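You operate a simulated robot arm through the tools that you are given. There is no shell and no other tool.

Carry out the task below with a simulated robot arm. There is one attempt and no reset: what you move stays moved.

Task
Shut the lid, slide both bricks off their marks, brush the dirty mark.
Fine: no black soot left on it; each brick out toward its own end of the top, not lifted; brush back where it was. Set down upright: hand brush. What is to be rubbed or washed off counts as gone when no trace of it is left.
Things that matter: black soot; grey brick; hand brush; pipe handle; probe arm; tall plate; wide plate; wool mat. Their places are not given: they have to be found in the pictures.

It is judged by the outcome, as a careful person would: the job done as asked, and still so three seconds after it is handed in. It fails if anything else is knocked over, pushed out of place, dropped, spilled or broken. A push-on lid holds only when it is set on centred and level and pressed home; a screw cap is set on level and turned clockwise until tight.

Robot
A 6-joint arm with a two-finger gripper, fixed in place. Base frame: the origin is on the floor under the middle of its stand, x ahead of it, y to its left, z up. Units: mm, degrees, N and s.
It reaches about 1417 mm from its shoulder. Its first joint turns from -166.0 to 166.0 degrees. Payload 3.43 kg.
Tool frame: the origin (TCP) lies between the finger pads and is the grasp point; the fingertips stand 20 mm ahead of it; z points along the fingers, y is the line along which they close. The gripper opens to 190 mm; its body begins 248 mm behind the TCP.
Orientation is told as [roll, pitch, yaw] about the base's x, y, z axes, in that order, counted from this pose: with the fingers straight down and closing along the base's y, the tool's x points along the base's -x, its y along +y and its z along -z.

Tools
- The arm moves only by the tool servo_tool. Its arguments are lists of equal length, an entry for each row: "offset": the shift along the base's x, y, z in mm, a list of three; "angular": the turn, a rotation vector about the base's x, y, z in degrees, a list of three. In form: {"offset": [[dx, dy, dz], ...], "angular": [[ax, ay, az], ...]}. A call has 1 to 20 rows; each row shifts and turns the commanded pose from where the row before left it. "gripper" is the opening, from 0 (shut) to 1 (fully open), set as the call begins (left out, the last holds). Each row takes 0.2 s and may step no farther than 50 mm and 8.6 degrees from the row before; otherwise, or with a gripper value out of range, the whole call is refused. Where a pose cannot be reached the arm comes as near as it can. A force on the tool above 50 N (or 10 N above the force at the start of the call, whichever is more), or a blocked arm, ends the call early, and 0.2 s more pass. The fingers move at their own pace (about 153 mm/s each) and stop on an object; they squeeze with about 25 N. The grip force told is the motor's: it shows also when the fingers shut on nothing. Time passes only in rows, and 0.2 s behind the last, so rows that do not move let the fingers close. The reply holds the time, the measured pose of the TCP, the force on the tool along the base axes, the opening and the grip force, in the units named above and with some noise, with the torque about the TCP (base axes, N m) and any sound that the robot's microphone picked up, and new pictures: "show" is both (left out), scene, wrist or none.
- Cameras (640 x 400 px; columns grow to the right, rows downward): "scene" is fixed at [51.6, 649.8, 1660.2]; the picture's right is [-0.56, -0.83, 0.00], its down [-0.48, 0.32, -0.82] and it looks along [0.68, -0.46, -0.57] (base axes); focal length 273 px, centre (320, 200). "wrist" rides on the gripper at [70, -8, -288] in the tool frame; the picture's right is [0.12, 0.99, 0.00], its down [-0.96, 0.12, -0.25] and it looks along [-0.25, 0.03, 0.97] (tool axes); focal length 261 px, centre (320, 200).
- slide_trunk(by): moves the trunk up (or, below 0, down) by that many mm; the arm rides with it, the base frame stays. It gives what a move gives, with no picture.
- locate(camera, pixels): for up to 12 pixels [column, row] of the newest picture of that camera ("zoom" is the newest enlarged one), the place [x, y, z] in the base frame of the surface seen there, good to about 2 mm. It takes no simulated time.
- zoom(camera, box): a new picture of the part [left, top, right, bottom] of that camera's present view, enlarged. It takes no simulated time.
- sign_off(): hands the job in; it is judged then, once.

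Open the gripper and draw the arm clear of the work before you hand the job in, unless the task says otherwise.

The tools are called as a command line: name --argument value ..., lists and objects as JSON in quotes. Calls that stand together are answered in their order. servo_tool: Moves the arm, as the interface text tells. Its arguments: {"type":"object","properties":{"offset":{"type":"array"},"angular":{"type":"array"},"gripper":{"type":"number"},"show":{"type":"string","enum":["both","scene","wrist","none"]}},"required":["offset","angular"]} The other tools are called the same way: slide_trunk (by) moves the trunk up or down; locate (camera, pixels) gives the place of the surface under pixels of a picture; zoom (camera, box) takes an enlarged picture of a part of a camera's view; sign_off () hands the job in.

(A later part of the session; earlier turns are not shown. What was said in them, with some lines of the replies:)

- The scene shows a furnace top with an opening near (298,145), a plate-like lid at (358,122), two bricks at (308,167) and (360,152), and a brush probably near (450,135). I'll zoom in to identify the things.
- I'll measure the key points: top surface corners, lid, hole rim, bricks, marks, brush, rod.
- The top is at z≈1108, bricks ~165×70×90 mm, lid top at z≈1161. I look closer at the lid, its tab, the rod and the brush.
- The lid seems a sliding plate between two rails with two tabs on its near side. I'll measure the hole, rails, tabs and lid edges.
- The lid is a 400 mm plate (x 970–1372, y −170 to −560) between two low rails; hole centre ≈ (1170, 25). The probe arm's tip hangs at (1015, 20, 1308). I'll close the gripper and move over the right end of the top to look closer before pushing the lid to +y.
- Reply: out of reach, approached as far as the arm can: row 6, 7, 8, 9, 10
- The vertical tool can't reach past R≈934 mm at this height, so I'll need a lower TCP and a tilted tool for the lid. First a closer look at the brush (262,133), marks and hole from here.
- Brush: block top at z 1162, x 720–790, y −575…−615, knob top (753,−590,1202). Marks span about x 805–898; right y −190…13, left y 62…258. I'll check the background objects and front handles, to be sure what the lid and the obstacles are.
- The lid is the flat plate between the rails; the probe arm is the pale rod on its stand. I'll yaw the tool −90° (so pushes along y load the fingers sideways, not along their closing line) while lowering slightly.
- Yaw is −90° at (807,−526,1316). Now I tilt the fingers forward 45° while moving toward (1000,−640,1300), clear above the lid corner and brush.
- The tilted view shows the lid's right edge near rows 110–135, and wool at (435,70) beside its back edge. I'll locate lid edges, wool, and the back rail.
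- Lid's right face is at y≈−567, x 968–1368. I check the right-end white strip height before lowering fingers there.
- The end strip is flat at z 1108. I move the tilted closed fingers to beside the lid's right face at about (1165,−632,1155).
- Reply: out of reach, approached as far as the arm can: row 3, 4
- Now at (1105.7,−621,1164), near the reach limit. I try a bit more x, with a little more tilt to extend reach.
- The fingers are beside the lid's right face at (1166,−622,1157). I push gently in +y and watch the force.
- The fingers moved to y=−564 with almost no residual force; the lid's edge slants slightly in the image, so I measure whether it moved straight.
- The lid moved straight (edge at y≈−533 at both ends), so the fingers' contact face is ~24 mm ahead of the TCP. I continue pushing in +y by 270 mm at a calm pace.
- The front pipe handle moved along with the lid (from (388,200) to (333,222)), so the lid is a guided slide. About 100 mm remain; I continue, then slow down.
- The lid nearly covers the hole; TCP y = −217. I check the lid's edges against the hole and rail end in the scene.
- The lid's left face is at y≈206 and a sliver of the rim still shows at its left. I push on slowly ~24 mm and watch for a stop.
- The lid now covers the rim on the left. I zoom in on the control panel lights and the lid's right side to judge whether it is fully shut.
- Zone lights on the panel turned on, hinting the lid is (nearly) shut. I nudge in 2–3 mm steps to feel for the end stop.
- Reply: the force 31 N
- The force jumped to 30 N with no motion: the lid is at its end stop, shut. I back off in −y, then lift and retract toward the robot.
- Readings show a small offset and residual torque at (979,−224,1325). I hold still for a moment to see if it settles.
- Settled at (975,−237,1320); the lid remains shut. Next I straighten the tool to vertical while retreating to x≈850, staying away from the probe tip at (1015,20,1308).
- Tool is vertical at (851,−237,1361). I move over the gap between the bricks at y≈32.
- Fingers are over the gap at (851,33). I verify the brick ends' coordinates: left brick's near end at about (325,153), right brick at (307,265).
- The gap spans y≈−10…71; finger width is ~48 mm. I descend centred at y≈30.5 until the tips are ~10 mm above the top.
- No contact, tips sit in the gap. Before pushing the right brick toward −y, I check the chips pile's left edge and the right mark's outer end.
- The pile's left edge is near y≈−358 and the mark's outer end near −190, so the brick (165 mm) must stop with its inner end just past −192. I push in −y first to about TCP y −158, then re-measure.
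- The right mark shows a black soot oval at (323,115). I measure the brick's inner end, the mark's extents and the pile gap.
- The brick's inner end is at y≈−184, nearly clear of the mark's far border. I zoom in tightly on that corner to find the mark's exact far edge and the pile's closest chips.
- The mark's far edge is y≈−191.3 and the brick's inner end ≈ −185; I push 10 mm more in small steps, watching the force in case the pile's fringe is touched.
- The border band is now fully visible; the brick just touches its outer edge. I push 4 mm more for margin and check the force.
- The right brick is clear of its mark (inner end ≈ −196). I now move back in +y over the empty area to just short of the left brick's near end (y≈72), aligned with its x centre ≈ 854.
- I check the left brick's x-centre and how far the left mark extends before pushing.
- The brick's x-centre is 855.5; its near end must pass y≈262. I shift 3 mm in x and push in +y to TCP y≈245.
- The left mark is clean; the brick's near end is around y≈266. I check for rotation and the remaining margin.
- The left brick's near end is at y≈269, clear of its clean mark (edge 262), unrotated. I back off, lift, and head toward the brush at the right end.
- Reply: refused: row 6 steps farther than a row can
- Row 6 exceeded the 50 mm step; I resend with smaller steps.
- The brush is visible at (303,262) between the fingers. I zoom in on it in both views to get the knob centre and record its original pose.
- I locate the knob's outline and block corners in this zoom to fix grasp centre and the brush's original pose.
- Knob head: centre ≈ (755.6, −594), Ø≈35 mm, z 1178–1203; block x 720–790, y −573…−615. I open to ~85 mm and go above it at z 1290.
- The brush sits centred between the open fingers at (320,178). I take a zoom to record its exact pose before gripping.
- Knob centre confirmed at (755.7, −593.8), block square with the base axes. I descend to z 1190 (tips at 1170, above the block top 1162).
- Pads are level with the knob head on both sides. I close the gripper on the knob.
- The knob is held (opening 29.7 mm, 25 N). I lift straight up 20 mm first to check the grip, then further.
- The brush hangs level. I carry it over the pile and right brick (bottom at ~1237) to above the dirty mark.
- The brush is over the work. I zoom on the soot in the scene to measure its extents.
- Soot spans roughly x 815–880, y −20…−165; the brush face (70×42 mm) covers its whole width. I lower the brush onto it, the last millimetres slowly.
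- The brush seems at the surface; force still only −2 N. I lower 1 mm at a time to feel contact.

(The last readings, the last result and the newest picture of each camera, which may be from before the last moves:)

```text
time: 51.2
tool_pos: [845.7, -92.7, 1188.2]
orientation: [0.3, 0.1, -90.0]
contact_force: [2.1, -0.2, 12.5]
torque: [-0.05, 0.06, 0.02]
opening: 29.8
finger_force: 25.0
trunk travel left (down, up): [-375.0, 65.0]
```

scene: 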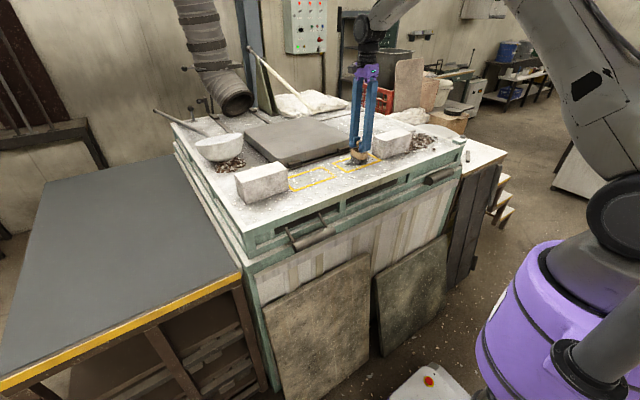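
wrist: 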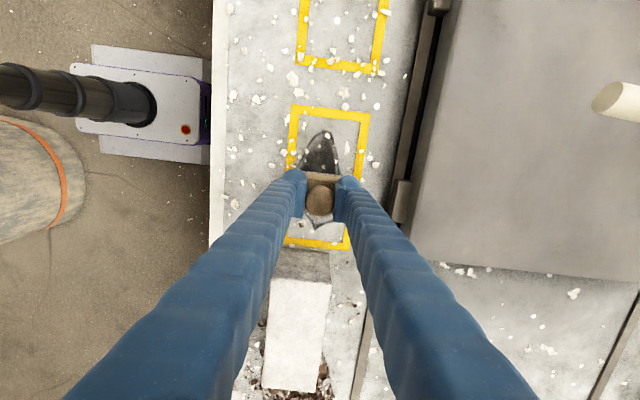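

Contact at ~12 N downward press. I ease 0.5 mm and do a trial scrub stroke along x, watching force and grip.

servo_tool --offset '[[0, 0, 0.5], [10, 0, 0], [12, 0, 0], [8, 0, 0], [-10, 0, 0], [-12, 0, 0], [-12, 0, 0], [-12, 0, 0], [-10, 0, 0], [10, 0, 0], [12, 0, 0], [4, 0, 0]]' --angular '[[0, 0, 0], [0, 0, 0], [0, 0, 0], [0, 0, 0], [0, 0, 0], [0, 0, 0], [0, 0, 0], [0, 0, 0], [0, 0, 0], [0, 0, 0], [0, 0, 0], [0, 0, 0]]' --show "both"

zoom --camera "scene" --box '[330, 125, 402, 175]'

```text
time: 53.8
tool_pos: [844.2, -93.1, 1187.8]
orientation: [0.1, -0.1, -89.9]
contact_force: [-5.6, -0.7, 11.5]
torque: [-0.04, -0.01, -0.04]
opening: 29.7
finger_force: 25.3
trunk travel left (down, up): [-375.0, 65.0]
```

scene: 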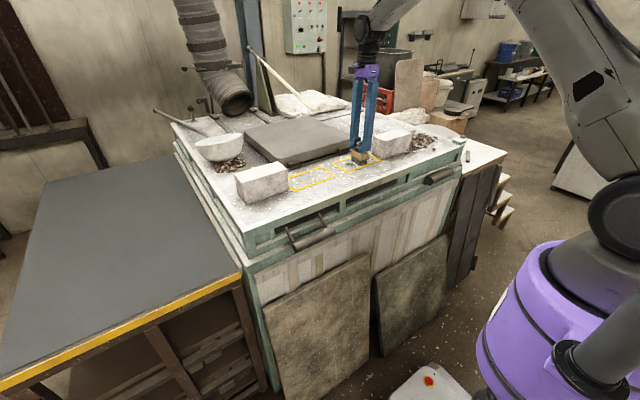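
wrist: 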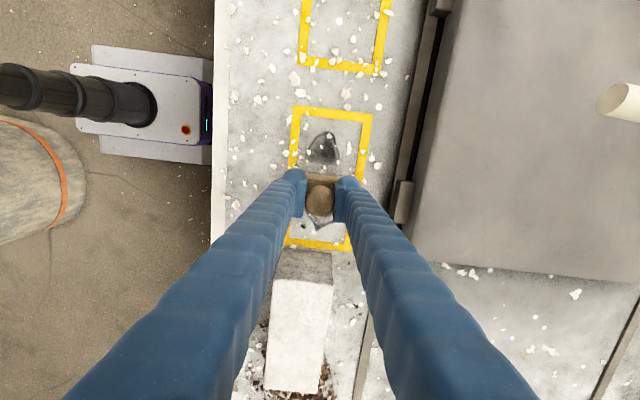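

```text
8.00 times, centred on (366, 150) of scene
```

zoom: 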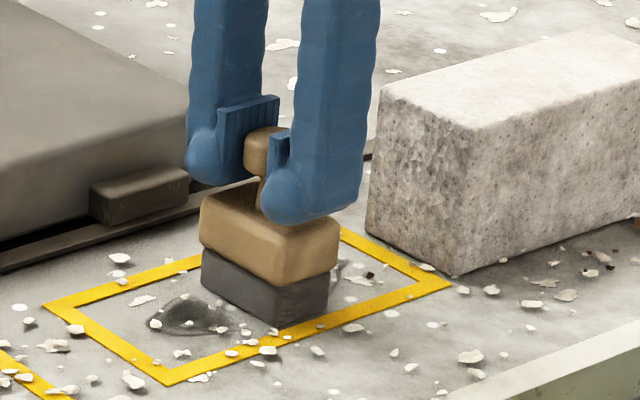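

The brush removes the soot where it passed and the grip is steady (~11 N). I zig-zag along x while stepping +y to about y −33.

servo_tool --offset '[[14, 0, 0], [14, 0, 0], [0, 15, 0], [-14, 0, 0], [-14, 0, 0], [-14, 0, 0], [-14, 0, 0], [0, 15, 0], [14, 0, 0], [14, 0, 0], [14, 0, 0], [14, 0, 0], [0, 15, 0], [-14, 0, 0], [-14, 0, 0], [-14, 0, 0], [-14, 0, 0], [0, 15, 0], [14, 0, 0], [14, 0, 0]]' --angular '[[0, 0, 0], [0, 0, 0], [0, 0, 0], [0, 0, 0], [0, 0, 0], [0, 0, 0], [0, 0, 0], [0, 0, 0], [0, 0, 0], [0, 0, 0], [0, 0, 0], [0, 0, 0], [0, 0, 0], [0, 0, 0], [0, 0, 0], [0, 0, 0], [0, 0, 0], [0, 0, 0], [0, 0, 0], [0, 0, 0]]' --show "both"

zoom --camera "scene" --box '[330, 125, 402, 175]'

```text
time: 58.0
tool_pos: [845.0, -33.3, 1188.2]
orientation: [0.2, 0.0, -90.0]
contact_force: [-0.2, 2.4, 5.8]
torque: [0.14, 0.04, -0.03]
opening: 29.7
finger_force: 25.0
trunk travel left (down, up): [-375.0, 65.0]
```

scene: 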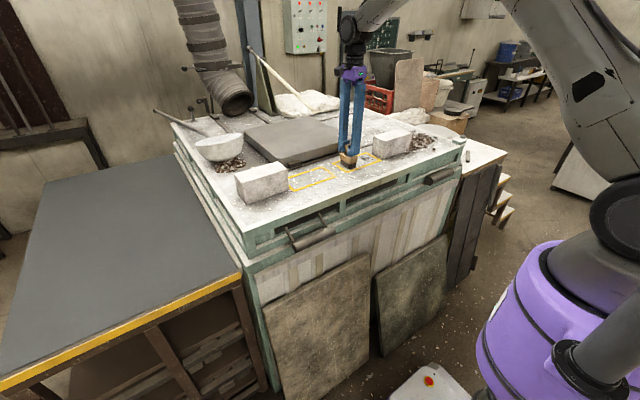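
wrist: 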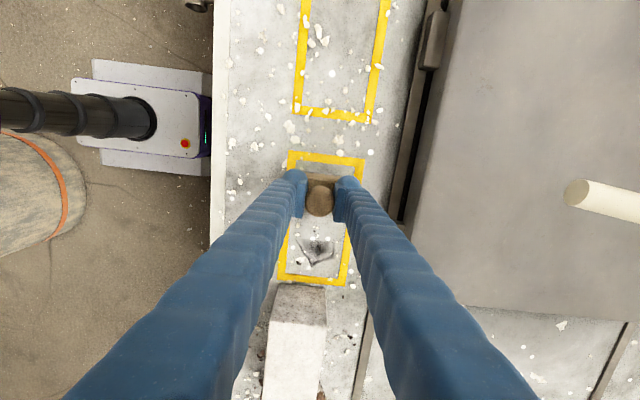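

```text
8.00 times, centred on (366, 150) of scene
```

zoom: 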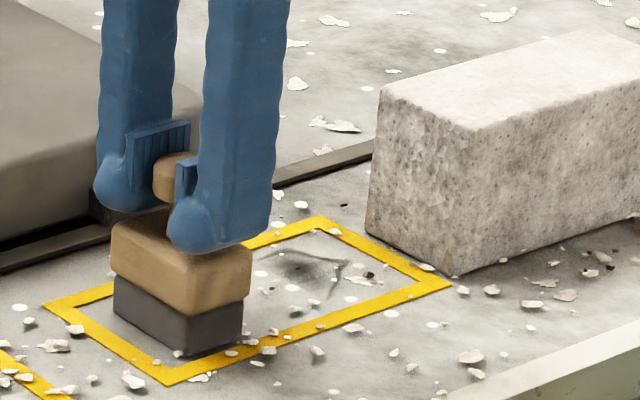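

The middle and most of the near part are clean; remaining soot is at y<−110. I finish the +y end (to y≈−8) first.

servo_tool --offset '[[14, 0, 0], [14, 0, 0], [0, 13, 0], [-14, 0, 0], [-14, 0, 0], [-14, 0, 0], [-14, 0, 0], [0, 12, 0], [14, 0, 0], [14, 0, 0], [14, 0, 0], [14, 0, 0], [0, -15, 0], [-14, 0, 0], [-14, 0, 0], [0, -15, 0], [0, -15, 0], [0, -15, 0], [0, -15, 0], [0, -15, 0]]' --angular '[[0, 0, 0], [0, 0, 0], [0, 0, 0], [0, 0, 0], [0, 0, 0], [0, 0, 0], [0, 0, 0], [0, 0, 0], [0, 0, 0], [0, 0, 0], [0, 0, 0], [0, 0, 0], [0, 0, 0], [0, 0, 0], [0, 0, 0], [0, 0, 0], [0, 0, 0], [0, 0, 0], [0, 0, 0], [0, 0, 0]]' --show "both"

zoom --camera "scene" --box '[330, 125, 402, 175]'

```text
time: 62.2
tool_pos: [844.5, -97.3, 1188.7]
orientation: [0.0, 0.0, -90.0]
contact_force: [0.4, 1.2, 4.2]
torque: [0.02, -0.02, -0.05]
opening: 29.5
finger_force: 25.0
trunk travel left (down, up): [-375.0, 65.0]
```

scene: 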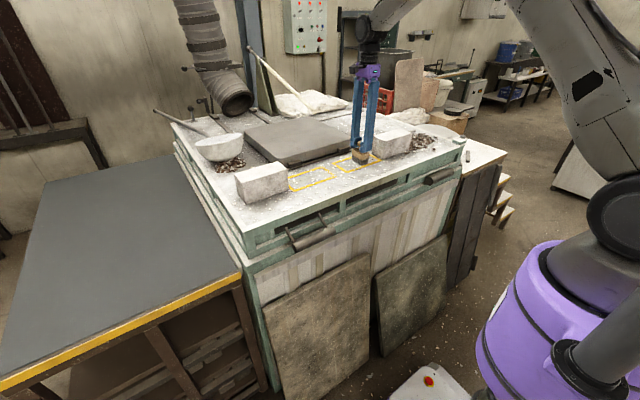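
wrist: 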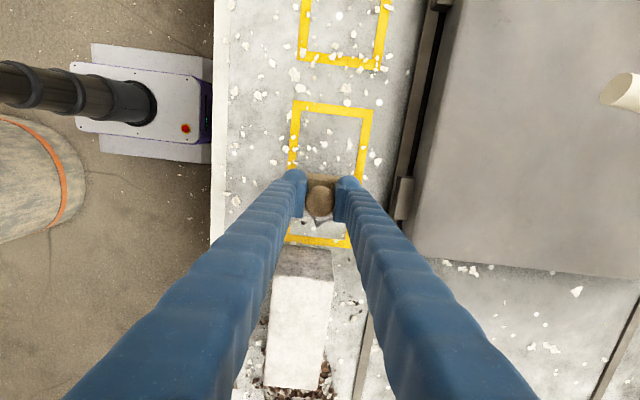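

```text
8.00 times, centred on (366, 150) of scene
```

zoom: 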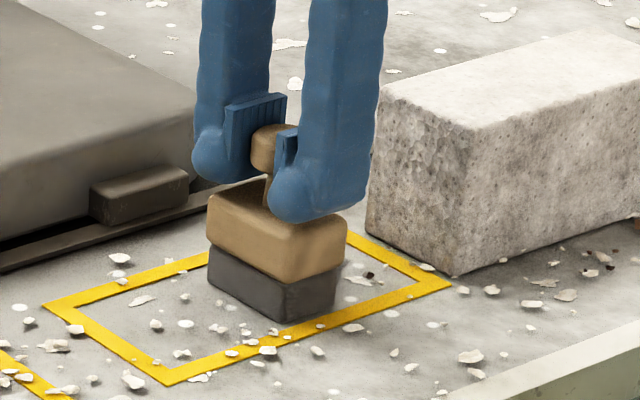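

The near half is clean. Now the far half: zig-zag stepping −y to y≈−149 (brush edge ≥ −171, brick at −196).

servo_tool --offset '[[14, 0, 0], [14, 0, 0], [0, -13, 0], [-14, 0, 0], [-14, 0, 0], [-14, 0, 0], [-14, 0, 0], [0, -13, 0], [14, 0, 0], [14, 0, 0], [14, 0, 0], [14, 0, 0], [0, -13, 0], [-14, 0, 0], [-14, 0, 0], [-14, 0, 0], [-14, 0, 0], [0, -13, 0], [14, 0, 0], [14, 0, 0]]' --angular '[[0, 0, 0], [0, 0, 0], [0, 0, 0], [0, 0, 0], [0, 0, 0], [0, 0, 0], [0, 0, 0], [0, 0, 0], [0, 0, 0], [0, 0, 0], [0, 0, 0], [0, 0, 0], [0, 0, 0], [0, 0, 0], [0, 0, 0], [0, 0, 0], [0, 0, 0], [0, 0, 0], [0, 0, 0], [0, 0, 0]]' --show "scene"

zoom --camera "scene" --box '[330, 125, 402, 175]'

```text
time: 66.4
tool_pos: [846.3, -149.0, 1188.3]
orientation: [0.1, 0.0, -90.1]
contact_force: [0.5, -0.8, 2.1]
torque: [-0.29, -0.06, 0.04]
opening: 29.7
finger_force: 25.0
trunk travel left (down, up): [-375.0, 65.0]
```

scene: 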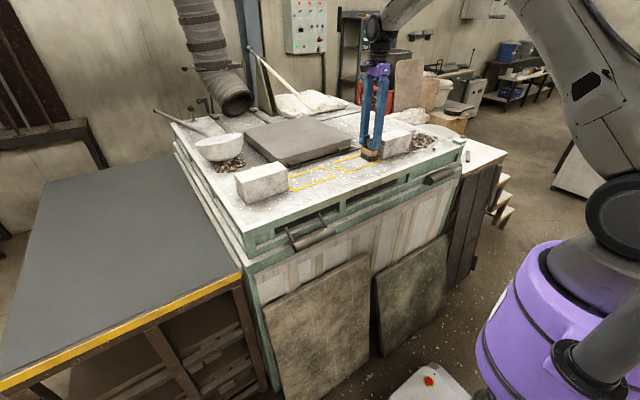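

```text
8.00 times, centred on (366, 150) of scene
```

zoom: 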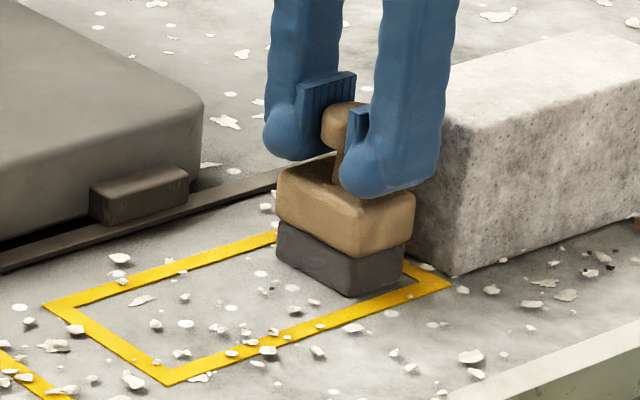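

Only the farthest tip could remain. I sweep at y≈−156 and −162, then stroke back in +y.

servo_tool --offset '[[0, -7, -0.4], [14, 0, 0], [14, 0, 0], [-14, 0, 0], [-14, 0, 0], [-14, 0, 0], [-14, 0, 0], [0, -6, 0], [14, 0, 0], [14, 0, 0], [14, 0, 0], [14, 0, 0], [-14, 0, 0], [-14, 0, 0], [0, 14, 0], [0, 14, 0], [0, 14, 0], [0, 14, 0], [0, 14, 0]]' --angular '[[0, 0, 0], [0, 0, 0], [0, 0, 0], [0, 0, 0], [0, 0, 0], [0, 0, 0], [0, 0, 0], [0, 0, 0], [0, 0, 0], [0, 0, 0], [0, 0, 0], [0, 0, 0], [0, 0, 0], [0, 0, 0], [0, 0, 0], [0, 0, 0], [0, 0, 0], [0, 0, 0], [0, 0, 0]]' --show "both"

zoom --camera "scene" --box '[330, 125, 402, 175]'

```text
time: 70.4
tool_pos: [846.2, -92.3, 1187.3]
orientation: [0.0, 0.0, -90.0]
contact_force: [-0.8, 0.7, 7.1]
torque: [0.06, 0.0, 0.1]
opening: 29.6
finger_force: 25.2
trunk travel left (down, up): [-375.0, 65.0]
```

scene: 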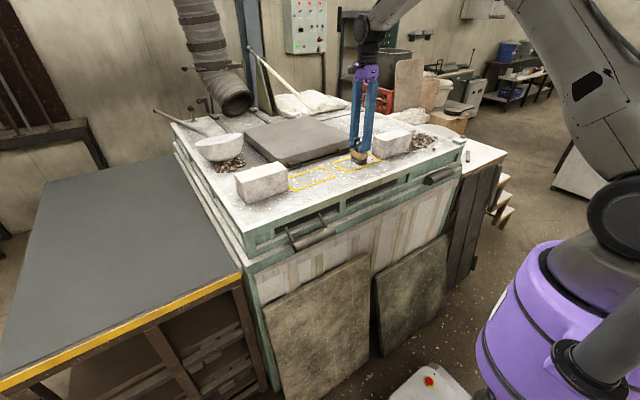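
wrist: 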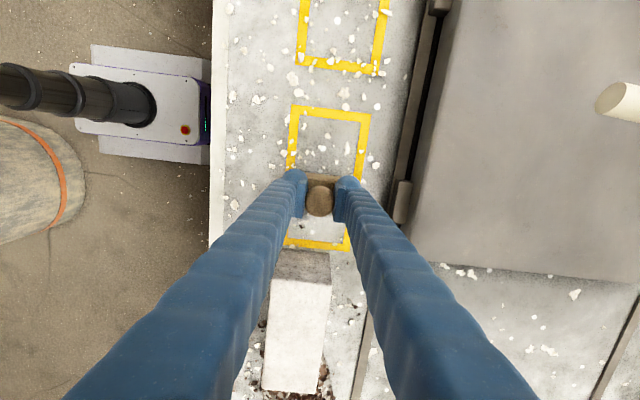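

```text
8.00 times, centred on (366, 150) of scene
```

zoom: 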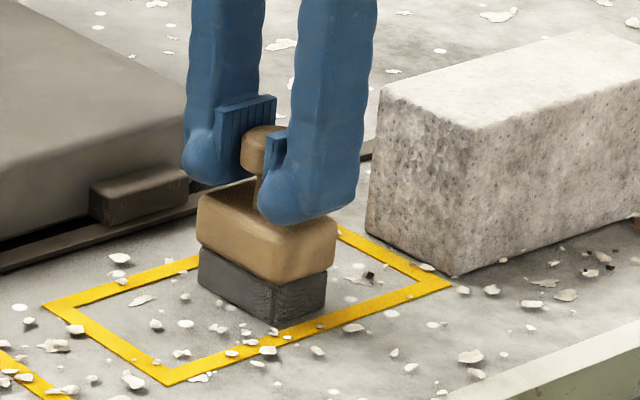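

The visible parts look clean. I lift the brush to check the whole mark, including under the brush.

servo_tool --offset '[[0, 0, 15], [0, 0, 30], [0, 0, 40], [0, 0, 45], [0, 0, 0]]' --angular '[[0, 0, 0], [0, 0, 0], [0, 0, 0], [0, 0, 0], [0, 0, 0]]' --show "both"

zoom --camera "scene" --box '[340, 145, 388, 178]'

zoom --camera "wrist" --box '[280, 100, 380, 240]'

zoom --camera "scene" --box '[330, 80, 402, 140]'

```text
time: 71.6
tool_pos: [847.0, -93.8, 1317.5]
orientation: [0.1, 0.0, -90.0]
contact_force: [0.2, 0.4, -0.8]
torque: [-0.02, 0.0, -0.01]
opening: 29.6
finger_force: 25.3
trunk travel left (down, up): [-375.0, 65.0]
```

scene: 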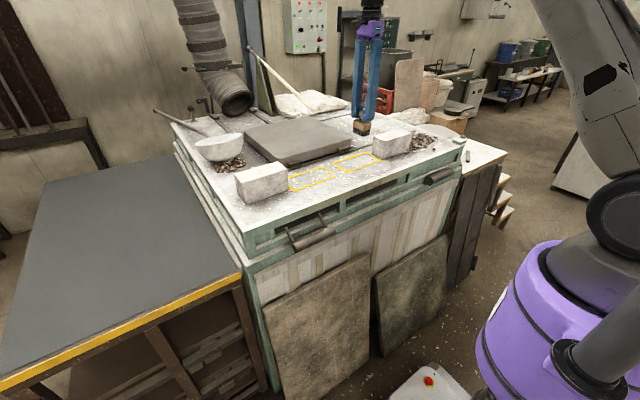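
wrist: 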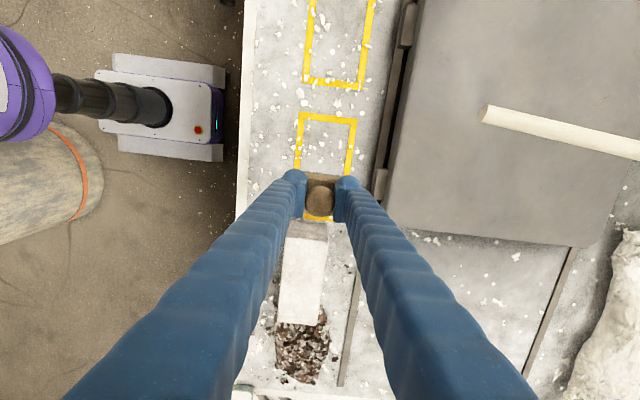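

```text
12.12 times, centred on (364, 162) of scene
```

zoom: 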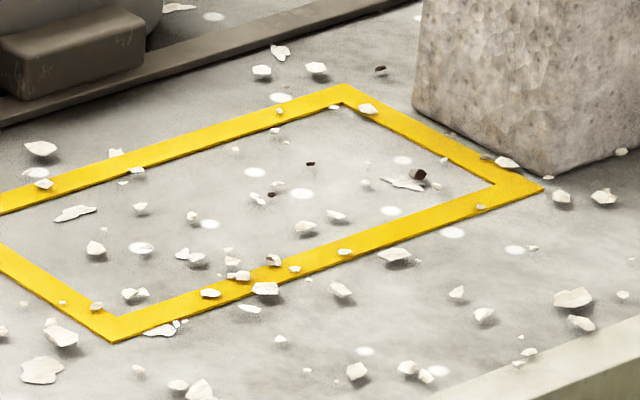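

```text
2.86 times, centred on (330, 170) of wrist
```

zoom: 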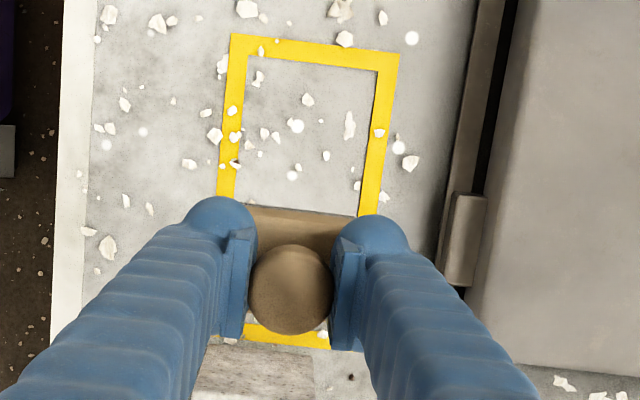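

```text
6.67 times, centred on (366, 110) of scene
```

zoom: 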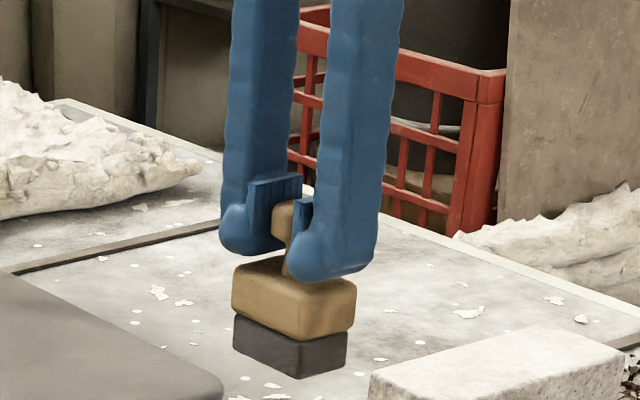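

The mark looks clean: only loose pale/brown chips remain. I move the brush partway (to y≈−220) to look down at the mark with the wrist camera unobstructed.

servo_tool --offset '[[-7.5, -40, 0], [-7.5, -42, 0], [-7.5, -42, 0], [0, 0, 0]]' --angular '[[0, 0, 0], [0, 0, 0], [0, 0, 0], [0, 0, 0]]' --show "wrist"

zoom --camera "wrist" --box '[280, 50, 380, 170]'

zoom --camera "scene" --box '[352, 150, 376, 168]'

```text
time: 72.6
tool_pos: [823.6, -215.3, 1315.5]
orientation: [0.0, 0.0, -89.9]
contact_force: [-0.2, 0.0, -1.7]
torque: [0.08, 0.01, -0.01]
opening: 29.7
finger_force: 24.7
trunk travel left (down, up): [-375.0, 65.0]
```

wrist: 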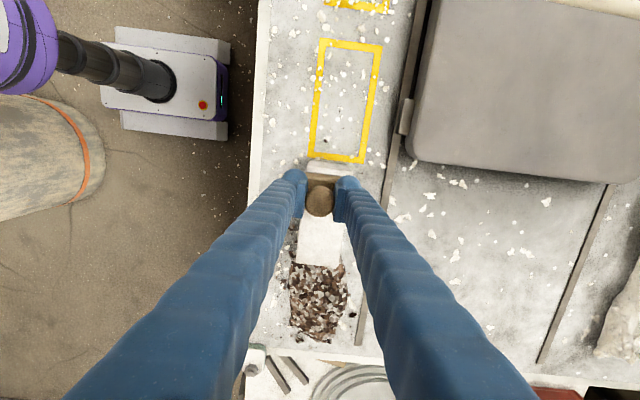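

```text
3.33 times, centred on (330, 110) of wrist
```

zoom: 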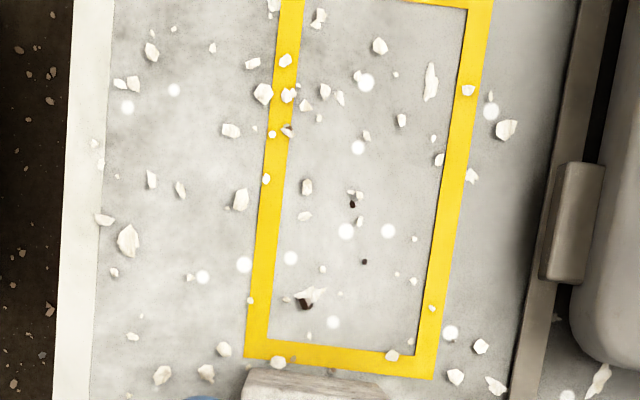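

```text
16.00 times, centred on (364, 159) of scene
```

zoom: 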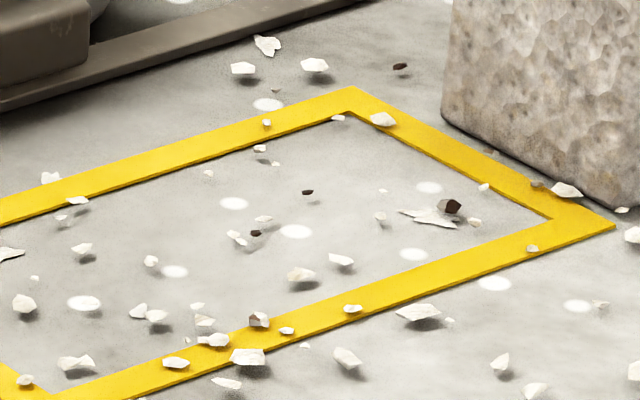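

The mark is spotless apart from loose chips. I carry the brush back over its original spot (755.5, −593.3).

servo_tool --offset '[[-7.6, -40, 0], [-7.6, -42, 0], [-7.6, -42, 0], [-7.6, -42, 0], [-7.6, -42, 0], [-7.6, -42, 0], [-7.6, -42, 0], [-7.6, -42, 0], [-7.2, -43, 0], [0, 0, 0], [0, 0, 0]]' --angular '[[0, 0, 0], [0, 0, 0], [0, 0, 0], [0, 0, 0], [0, 0, 0], [0, 0, 0], [0, 0, 0], [0, 0, 0], [0, 0, 0], [0, 0, 0], [0, 0, 0]]' --show "both"

zoom --camera "wrist" --box '[270, 160, 370, 240]'

```text
time: 75.0
tool_pos: [756.2, -596.0, 1317.7]
orientation: [0.0, 0.0, -90.0]
contact_force: [-0.3, 0.6, -1.1]
torque: [-0.05, 0.06, 0.01]
opening: 29.6
finger_force: 24.9
trunk travel left (down, up): [-375.0, 65.0]
```

scene: 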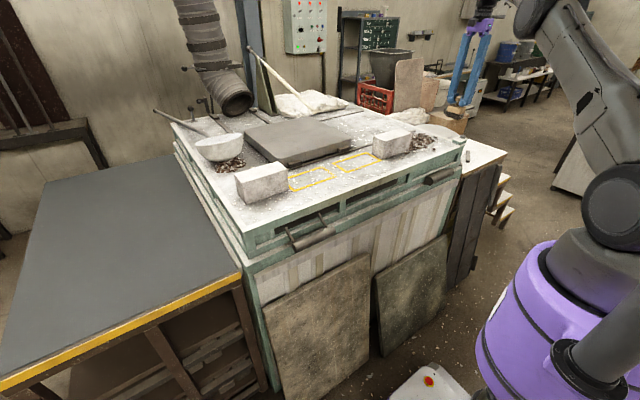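
wrist: 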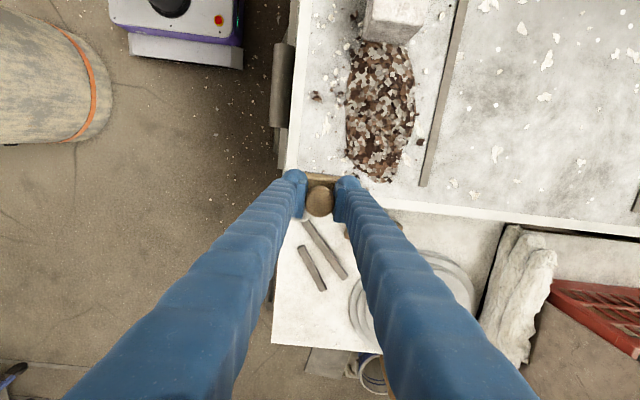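

```text
5.00 times, centred on (320, 200) of wrist
```

zoom: 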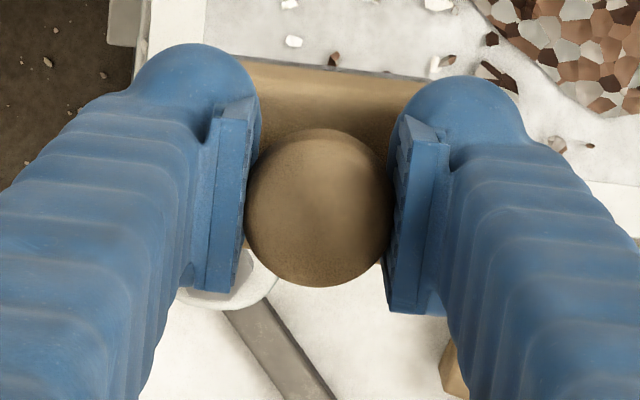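

I'm 2.5 mm past in −y; I correct and lower, slowing before contact at about z 1189.

servo_tool --offset '[[-0.5, 2.6, -30], [0, 0, -35], [0, 0, -30], [0, 0, -18], [0, 0, -8], [0, 0, -4], [0, 0, 0]]' --angular '[[0, 0, 0], [0, 0, 0], [0, 0, 0], [0, 0, 0], [0, 0, 0], [0, 0, 0], [0, 0, 0]]' --show "both"

zoom --camera "scene" --box '[419, 105, 483, 150]'

```text
time: 76.6
tool_pos: [755.4, -591.1, 1192.3]
orientation: [0.0, 0.0, -90.1]
contact_force: [0.3, 0.9, -1.9]
torque: [0.03, -0.01, 0.01]
opening: 29.7
finger_force: 25.3
trunk travel left (down, up): [-375.0, 65.0]
```

scene: 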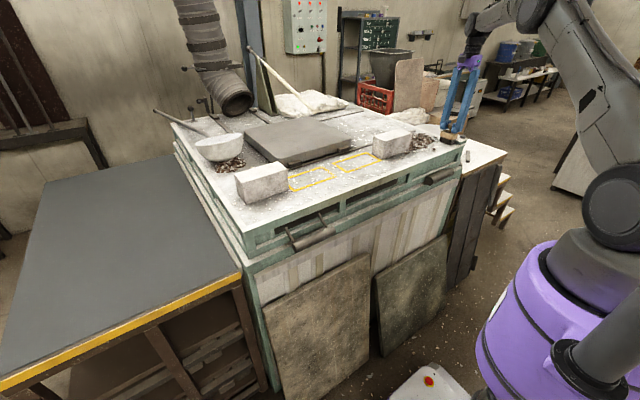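
wrist: 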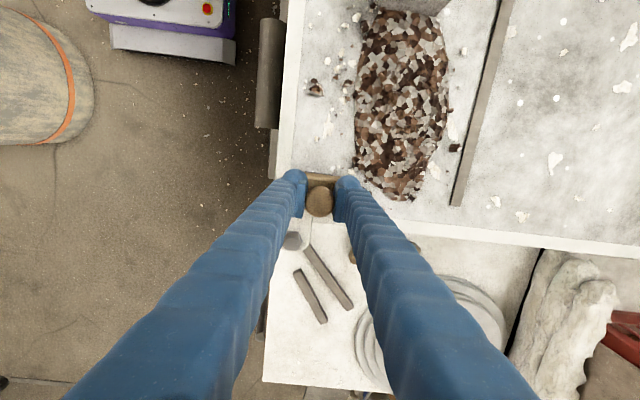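

```text
8.89 times, centred on (451, 128) of scene
```

zoom: 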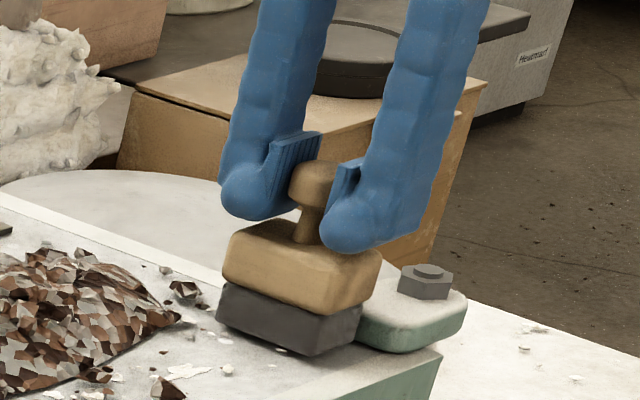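

The brush is ~3 mm above the surface. I lower in 1 mm steps and re-read the position to average out noise.

servo_tool --offset '[[0, 0, -1], [0, 0, -1], [0, 0, 0]]' --angular '[[0, 0, 0], [0, 0, 0], [0, 0, 0]]' --show "none"

servo_tool --offset '[[0, 0, 0]]' --angular '[[0, 0, 0]]' --show "none"

```text
time: 77.4
tool_pos: [755.4, -591.4, 1190.8]
orientation: [0.0, 0.0, -90.1]
contact_force: [-0.4, -0.1, -1.0]
torque: [0.02, -0.01, 0.03]
opening: 29.8
finger_force: 24.9
trunk travel left (down, up): [-375.0, 65.0]
```

```text
time: 77.8
tool_pos: [754.1, -591.1, 1191.1]
orientation: [-0.1, 0.0, -90.1]
contact_force: [0.6, 0.0, -1.2]
torque: [0.01, 0.03, -0.02]
opening: 29.8
finger_force: 24.7
trunk travel left (down, up): [-375.0, 65.0]
```

Average y is −591.2 versus −593.0 at pick-up; I correct by (+0.6, −1.8) and lower on.

servo_tool --offset '[[0.6, -1.8, 0], [0, 0, -1], [0, 0, -1], [0, 0, 0]]' --angular '[[0, 0, 0], [0, 0, 0], [0, 0, 0], [0, 0, 0]]' --show "none"

zoom --camera "scene" --box '[419, 105, 483, 150]'

```text
time: 78.8
tool_pos: [754.8, -593.5, 1189.9]
orientation: [0.0, 0.0, -90.0]
contact_force: [-0.3, -0.3, -0.5]
torque: [-0.01, 0.0, -0.02]
opening: 29.6
finger_force: 25.5
trunk travel left (down, up): [-375.0, 65.0]
```

```text
8.89 times, centred on (451, 128) of scene
```

zoom: 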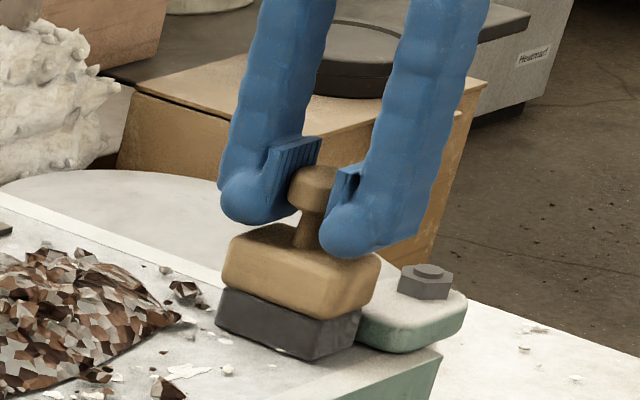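

Nearly identical to the reference picture; no contact yet. I lower another millimetre or so until the force shows support.

servo_tool --offset '[[0, 0, -0.7], [0, 0, -0.5], [0, 0, 0]]' --angular '[[0, 0, 0], [0, 0, 0], [0, 0, 0]]' --show "none"

```text
time: 79.6
tool_pos: [755.1, -592.3, 1187.4]
orientation: [0.0, 0.0, -90.0]
contact_force: [0.3, 0.3, -0.5]
torque: [0.01, -0.01, -0.01]
opening: 29.4
finger_force: 24.8
trunk travel left (down, up): [-375.0, 65.0]
```

servo_tool --offset '[[0, 0, -0.5], [0, 0, -0.5], [0, 0, 0]]' --angular '[[0, 0, 0], [0, 0, 0], [0, 0, 0]]' --show "none"

zoom --camera "scene" --box '[419, 105, 483, 150]'

```text
time: 80.4
tool_pos: [755.8, -593.3, 1186.8]
orientation: [0.1, 0.0, -89.9]
contact_force: [1.4, -1.1, 7.4]
torque: [0.01, -0.02, -0.03]
opening: 29.5
finger_force: 24.9
trunk travel left (down, up): [-375.0, 65.0]
```

```text
8.89 times, centred on (451, 128) of scene
```

zoom: 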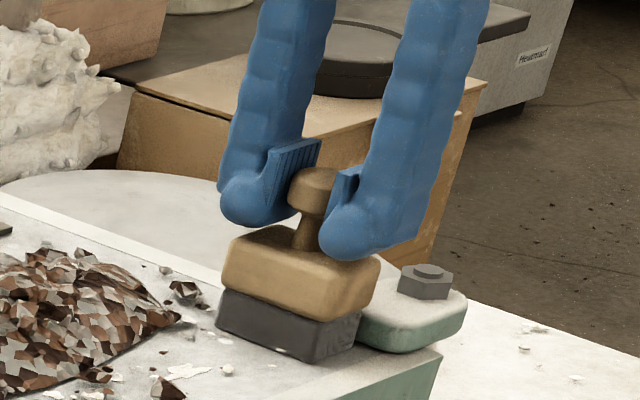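

The brush rests on the top (7 N support) in the same image position as before. I ease the pressure by 0.6 mm and open the gripper.

servo_tool --offset '[[0, 0, 0.6], [0, 0, 0]]' --angular '[[0, 0, 0], [0, 0, 0]]' --show "none"

servo_tool --offset '[[0, 0, 0], [0, 0, 0], [0, 0, 0], [0, 0, 0]]' --angular '[[0, 0, 0], [0, 0, 0], [0, 0, 0], [0, 0, 0]]' --gripper 0.45 --show "both"

zoom --camera "scene" --box '[419, 105, 483, 150]'

```text
time: 81.0
tool_pos: [755.5, -594.3, 1187.5]
orientation: [0.1, 0.1, -90.1]
contact_force: [1.8, -2.3, 7.1]
torque: [-0.09, 0.01, 0.01]
opening: 29.6
finger_force: 24.8
trunk travel left (down, up): [-375.0, 65.0]
```

```text
time: 82.0
tool_pos: [755.6, -593.6, 1186.5]
orientation: [0.0, 0.0, -90.0]
contact_force: [0.0, -0.9, 1.0]
torque: [0.04, 0.02, -0.01]
opening: 85.3
finger_force: 0.0
trunk travel left (down, up): [-375.0, 65.0]
```

scene: 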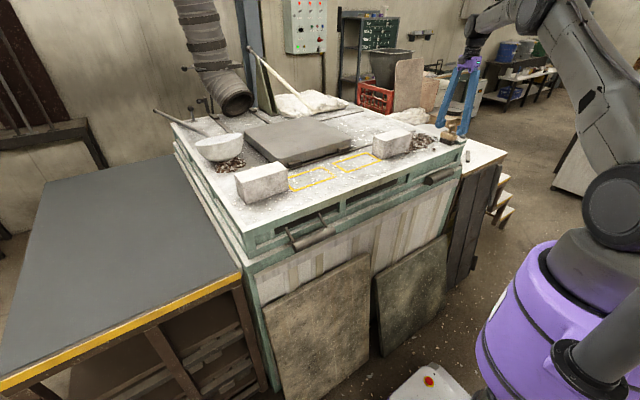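
wrist: 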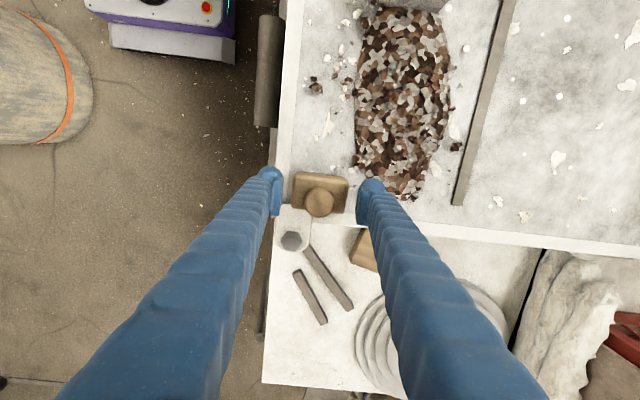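

```text
8.89 times, centred on (451, 128) of scene
```

zoom: 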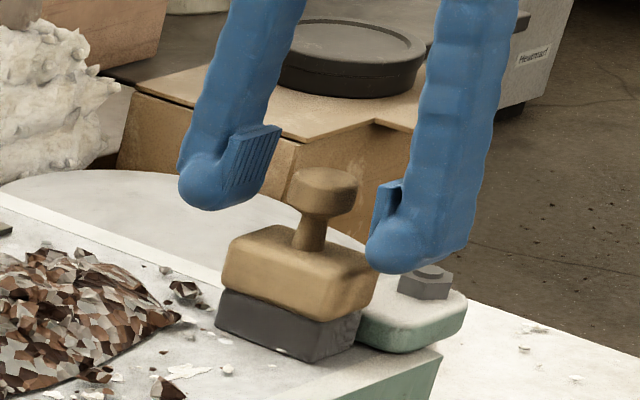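

The brush stands upright, released, within ~1 mm of where it was. I raise straight up and withdraw clear of the work.

servo_tool --offset '[[0, 0, 15], [0, 0, 30], [0, 0, 40], [0, 0, 40], [-10, 35, 20], [-12, 40, 15], [-12, 40, 10], [-12, 40, 10], [-12, 40, 10], [-12, 40, 10], [-12, 40, 10], [-12, 40, 10], [0, 0, 0]]' --angular '[[0, 0, 0], [0, 0, 0], [0, 0, 0], [0, 0, 0], [0, 0, 0], [0, 0, 0], [0, 0, 0], [0, 0, 0], [0, 0, 0], [0, 0, 0], [0, 0, 0], [0, 0, 0], [0, 0, 0]]' --show "both"

zoom --camera "scene" --box '[425, 115, 473, 151]'

zoom --camera "scene" --box '[210, 90, 450, 240]'

```text
time: 84.8
tool_pos: [662.1, -279.2, 1405.3]
orientation: [0.0, 0.0, -90.1]
contact_force: [0.1, 0.1, 0.1]
torque: [-0.01, 0.05, -0.03]
opening: 85.5
finger_force: 0.0
trunk travel left (down, up): [-375.0, 65.0]
```

scene: 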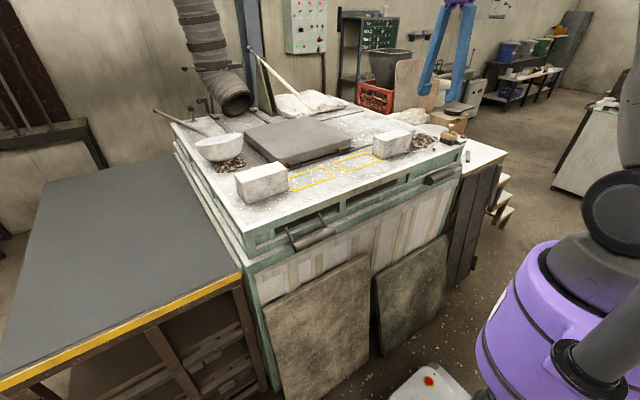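
wrist: 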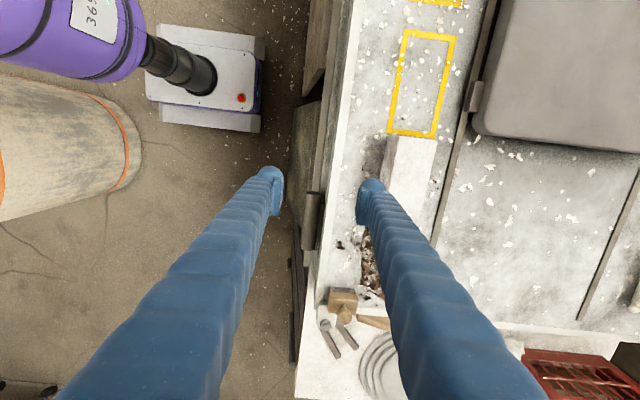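

```text
11.11 times, centred on (449, 133) of scene
```

zoom: 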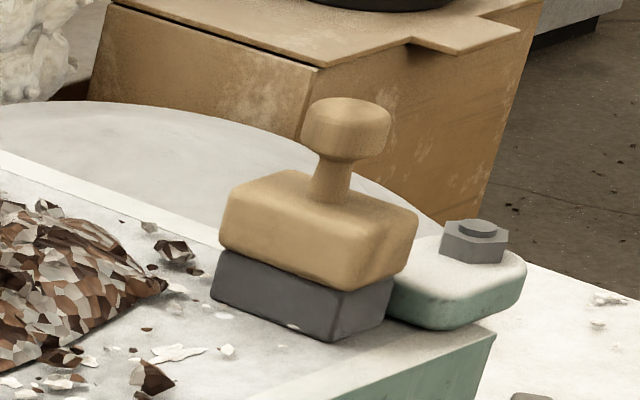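

```text
2.67 times, centred on (330, 165) of scene
```

zoom: 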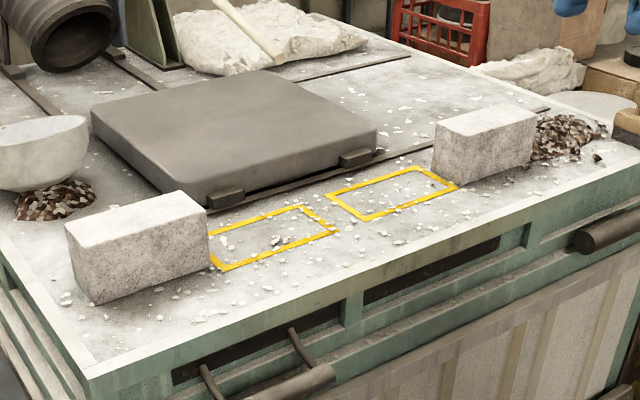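

Brush, bricks, lid and mark look right. For a last check I look from above at the left brick versus its mark and the lid's position.

servo_tool --offset '[[0, 40, 8], [0, 40, 8], [0, 40, 8], [0, 40, 8], [0, 40, 8], [0, 40, 8], [0, 40, 0], [0, 0, 0]]' --angular '[[0, 0, 0], [0, 0, 0], [0, 0, 0], [0, 0, 0], [0, 0, 0], [0, 0, 0], [0, 0, 0], [0, 0, 0]]' --gripper 1 --show "both"

zoom --camera "wrist" --box '[360, 0, 560, 200]'

locate --camera "scene" --pixels '[[245, 133], [260, 148], [277, 161], [335, 130], [343, 142]]'

```text
time: 86.6
tool_pos: [662.5, 3.6, 1455.0]
orientation: [0.0, 0.0, -90.0]
contact_force: [0.1, 0.5, 0.4]
torque: [-0.05, -0.01, 0.03]
opening: 189.7
finger_force: 0.0
trunk travel left (down, up): [-375.0, 65.0]
```

scene: 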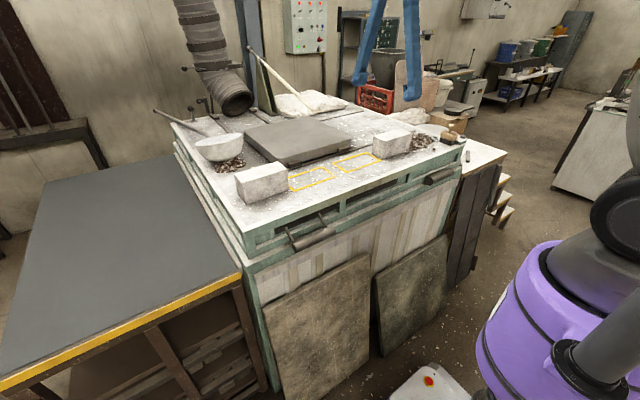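
wrist: 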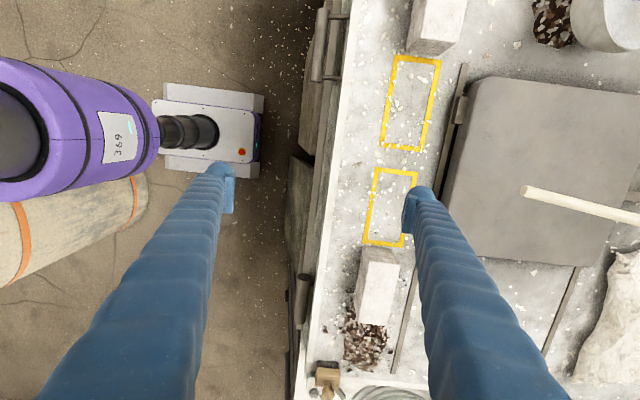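

```text
2.00 times, centred on (460, 100) of wrist
```

zoom: 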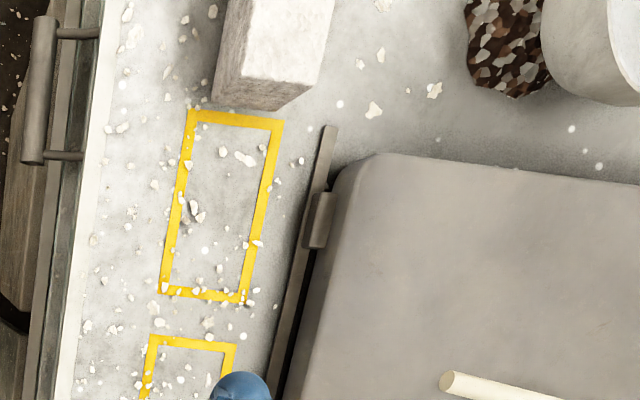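

```text
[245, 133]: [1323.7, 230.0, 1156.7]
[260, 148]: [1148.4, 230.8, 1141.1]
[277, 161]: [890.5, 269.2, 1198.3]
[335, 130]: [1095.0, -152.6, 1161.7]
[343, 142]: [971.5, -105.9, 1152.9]
```

The left brick is clear of its mark and the lid is still fully shut (left face y≈230). One last zoom at the right mark and brick gap.

zoom --camera "wrist" --box '[340, 150, 440, 290]'

zoom --camera "scene" --box '[352, 130, 424, 175]'

```text
2.86 times, centred on (390, 220) of wrist
```

zoom: 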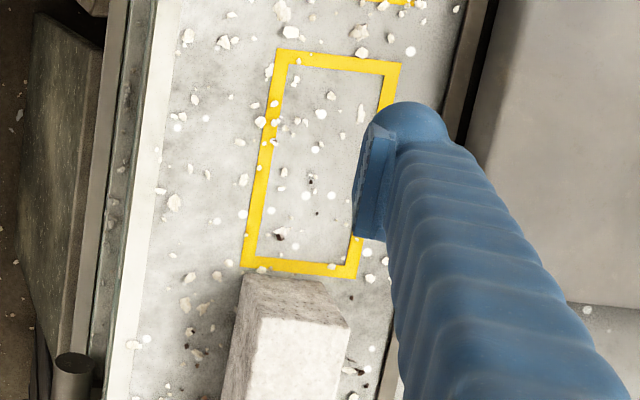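

```text
8.89 times, centred on (388, 152) of scene
```

zoom: 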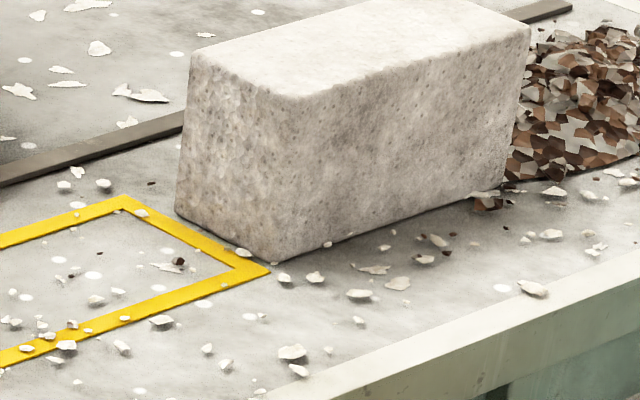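

The pictures show the lid shut, both bricks clear of their marks toward their own ends, and no soot left on the mark. The brush is upright in its old place, and the open gripper is well clear, so I hand the job in.

sign_off

```text
The job is handed in.
```

The job is done and handed in.

- **Lid:** It is pushed to its end stop and covers the hole. The pipe handle on the front slid along with it.
- **Bricks:** Both were slid along the top without lifting, each toward its own end. The left one clears its mark by about 7 mm. The right one clears by only about 5 mm, because the pile of chips sits just beyond it.
- **Dirty mark:** The soot was on the right mark and has been brushed off. The close-up pictures show no trace, only loose chips. The left mark was clean.
- **Brush:** It is back upright within about 1 mm of where it stood.

The gripper is open and well clear of the work. I saw nothing else moved or knocked.
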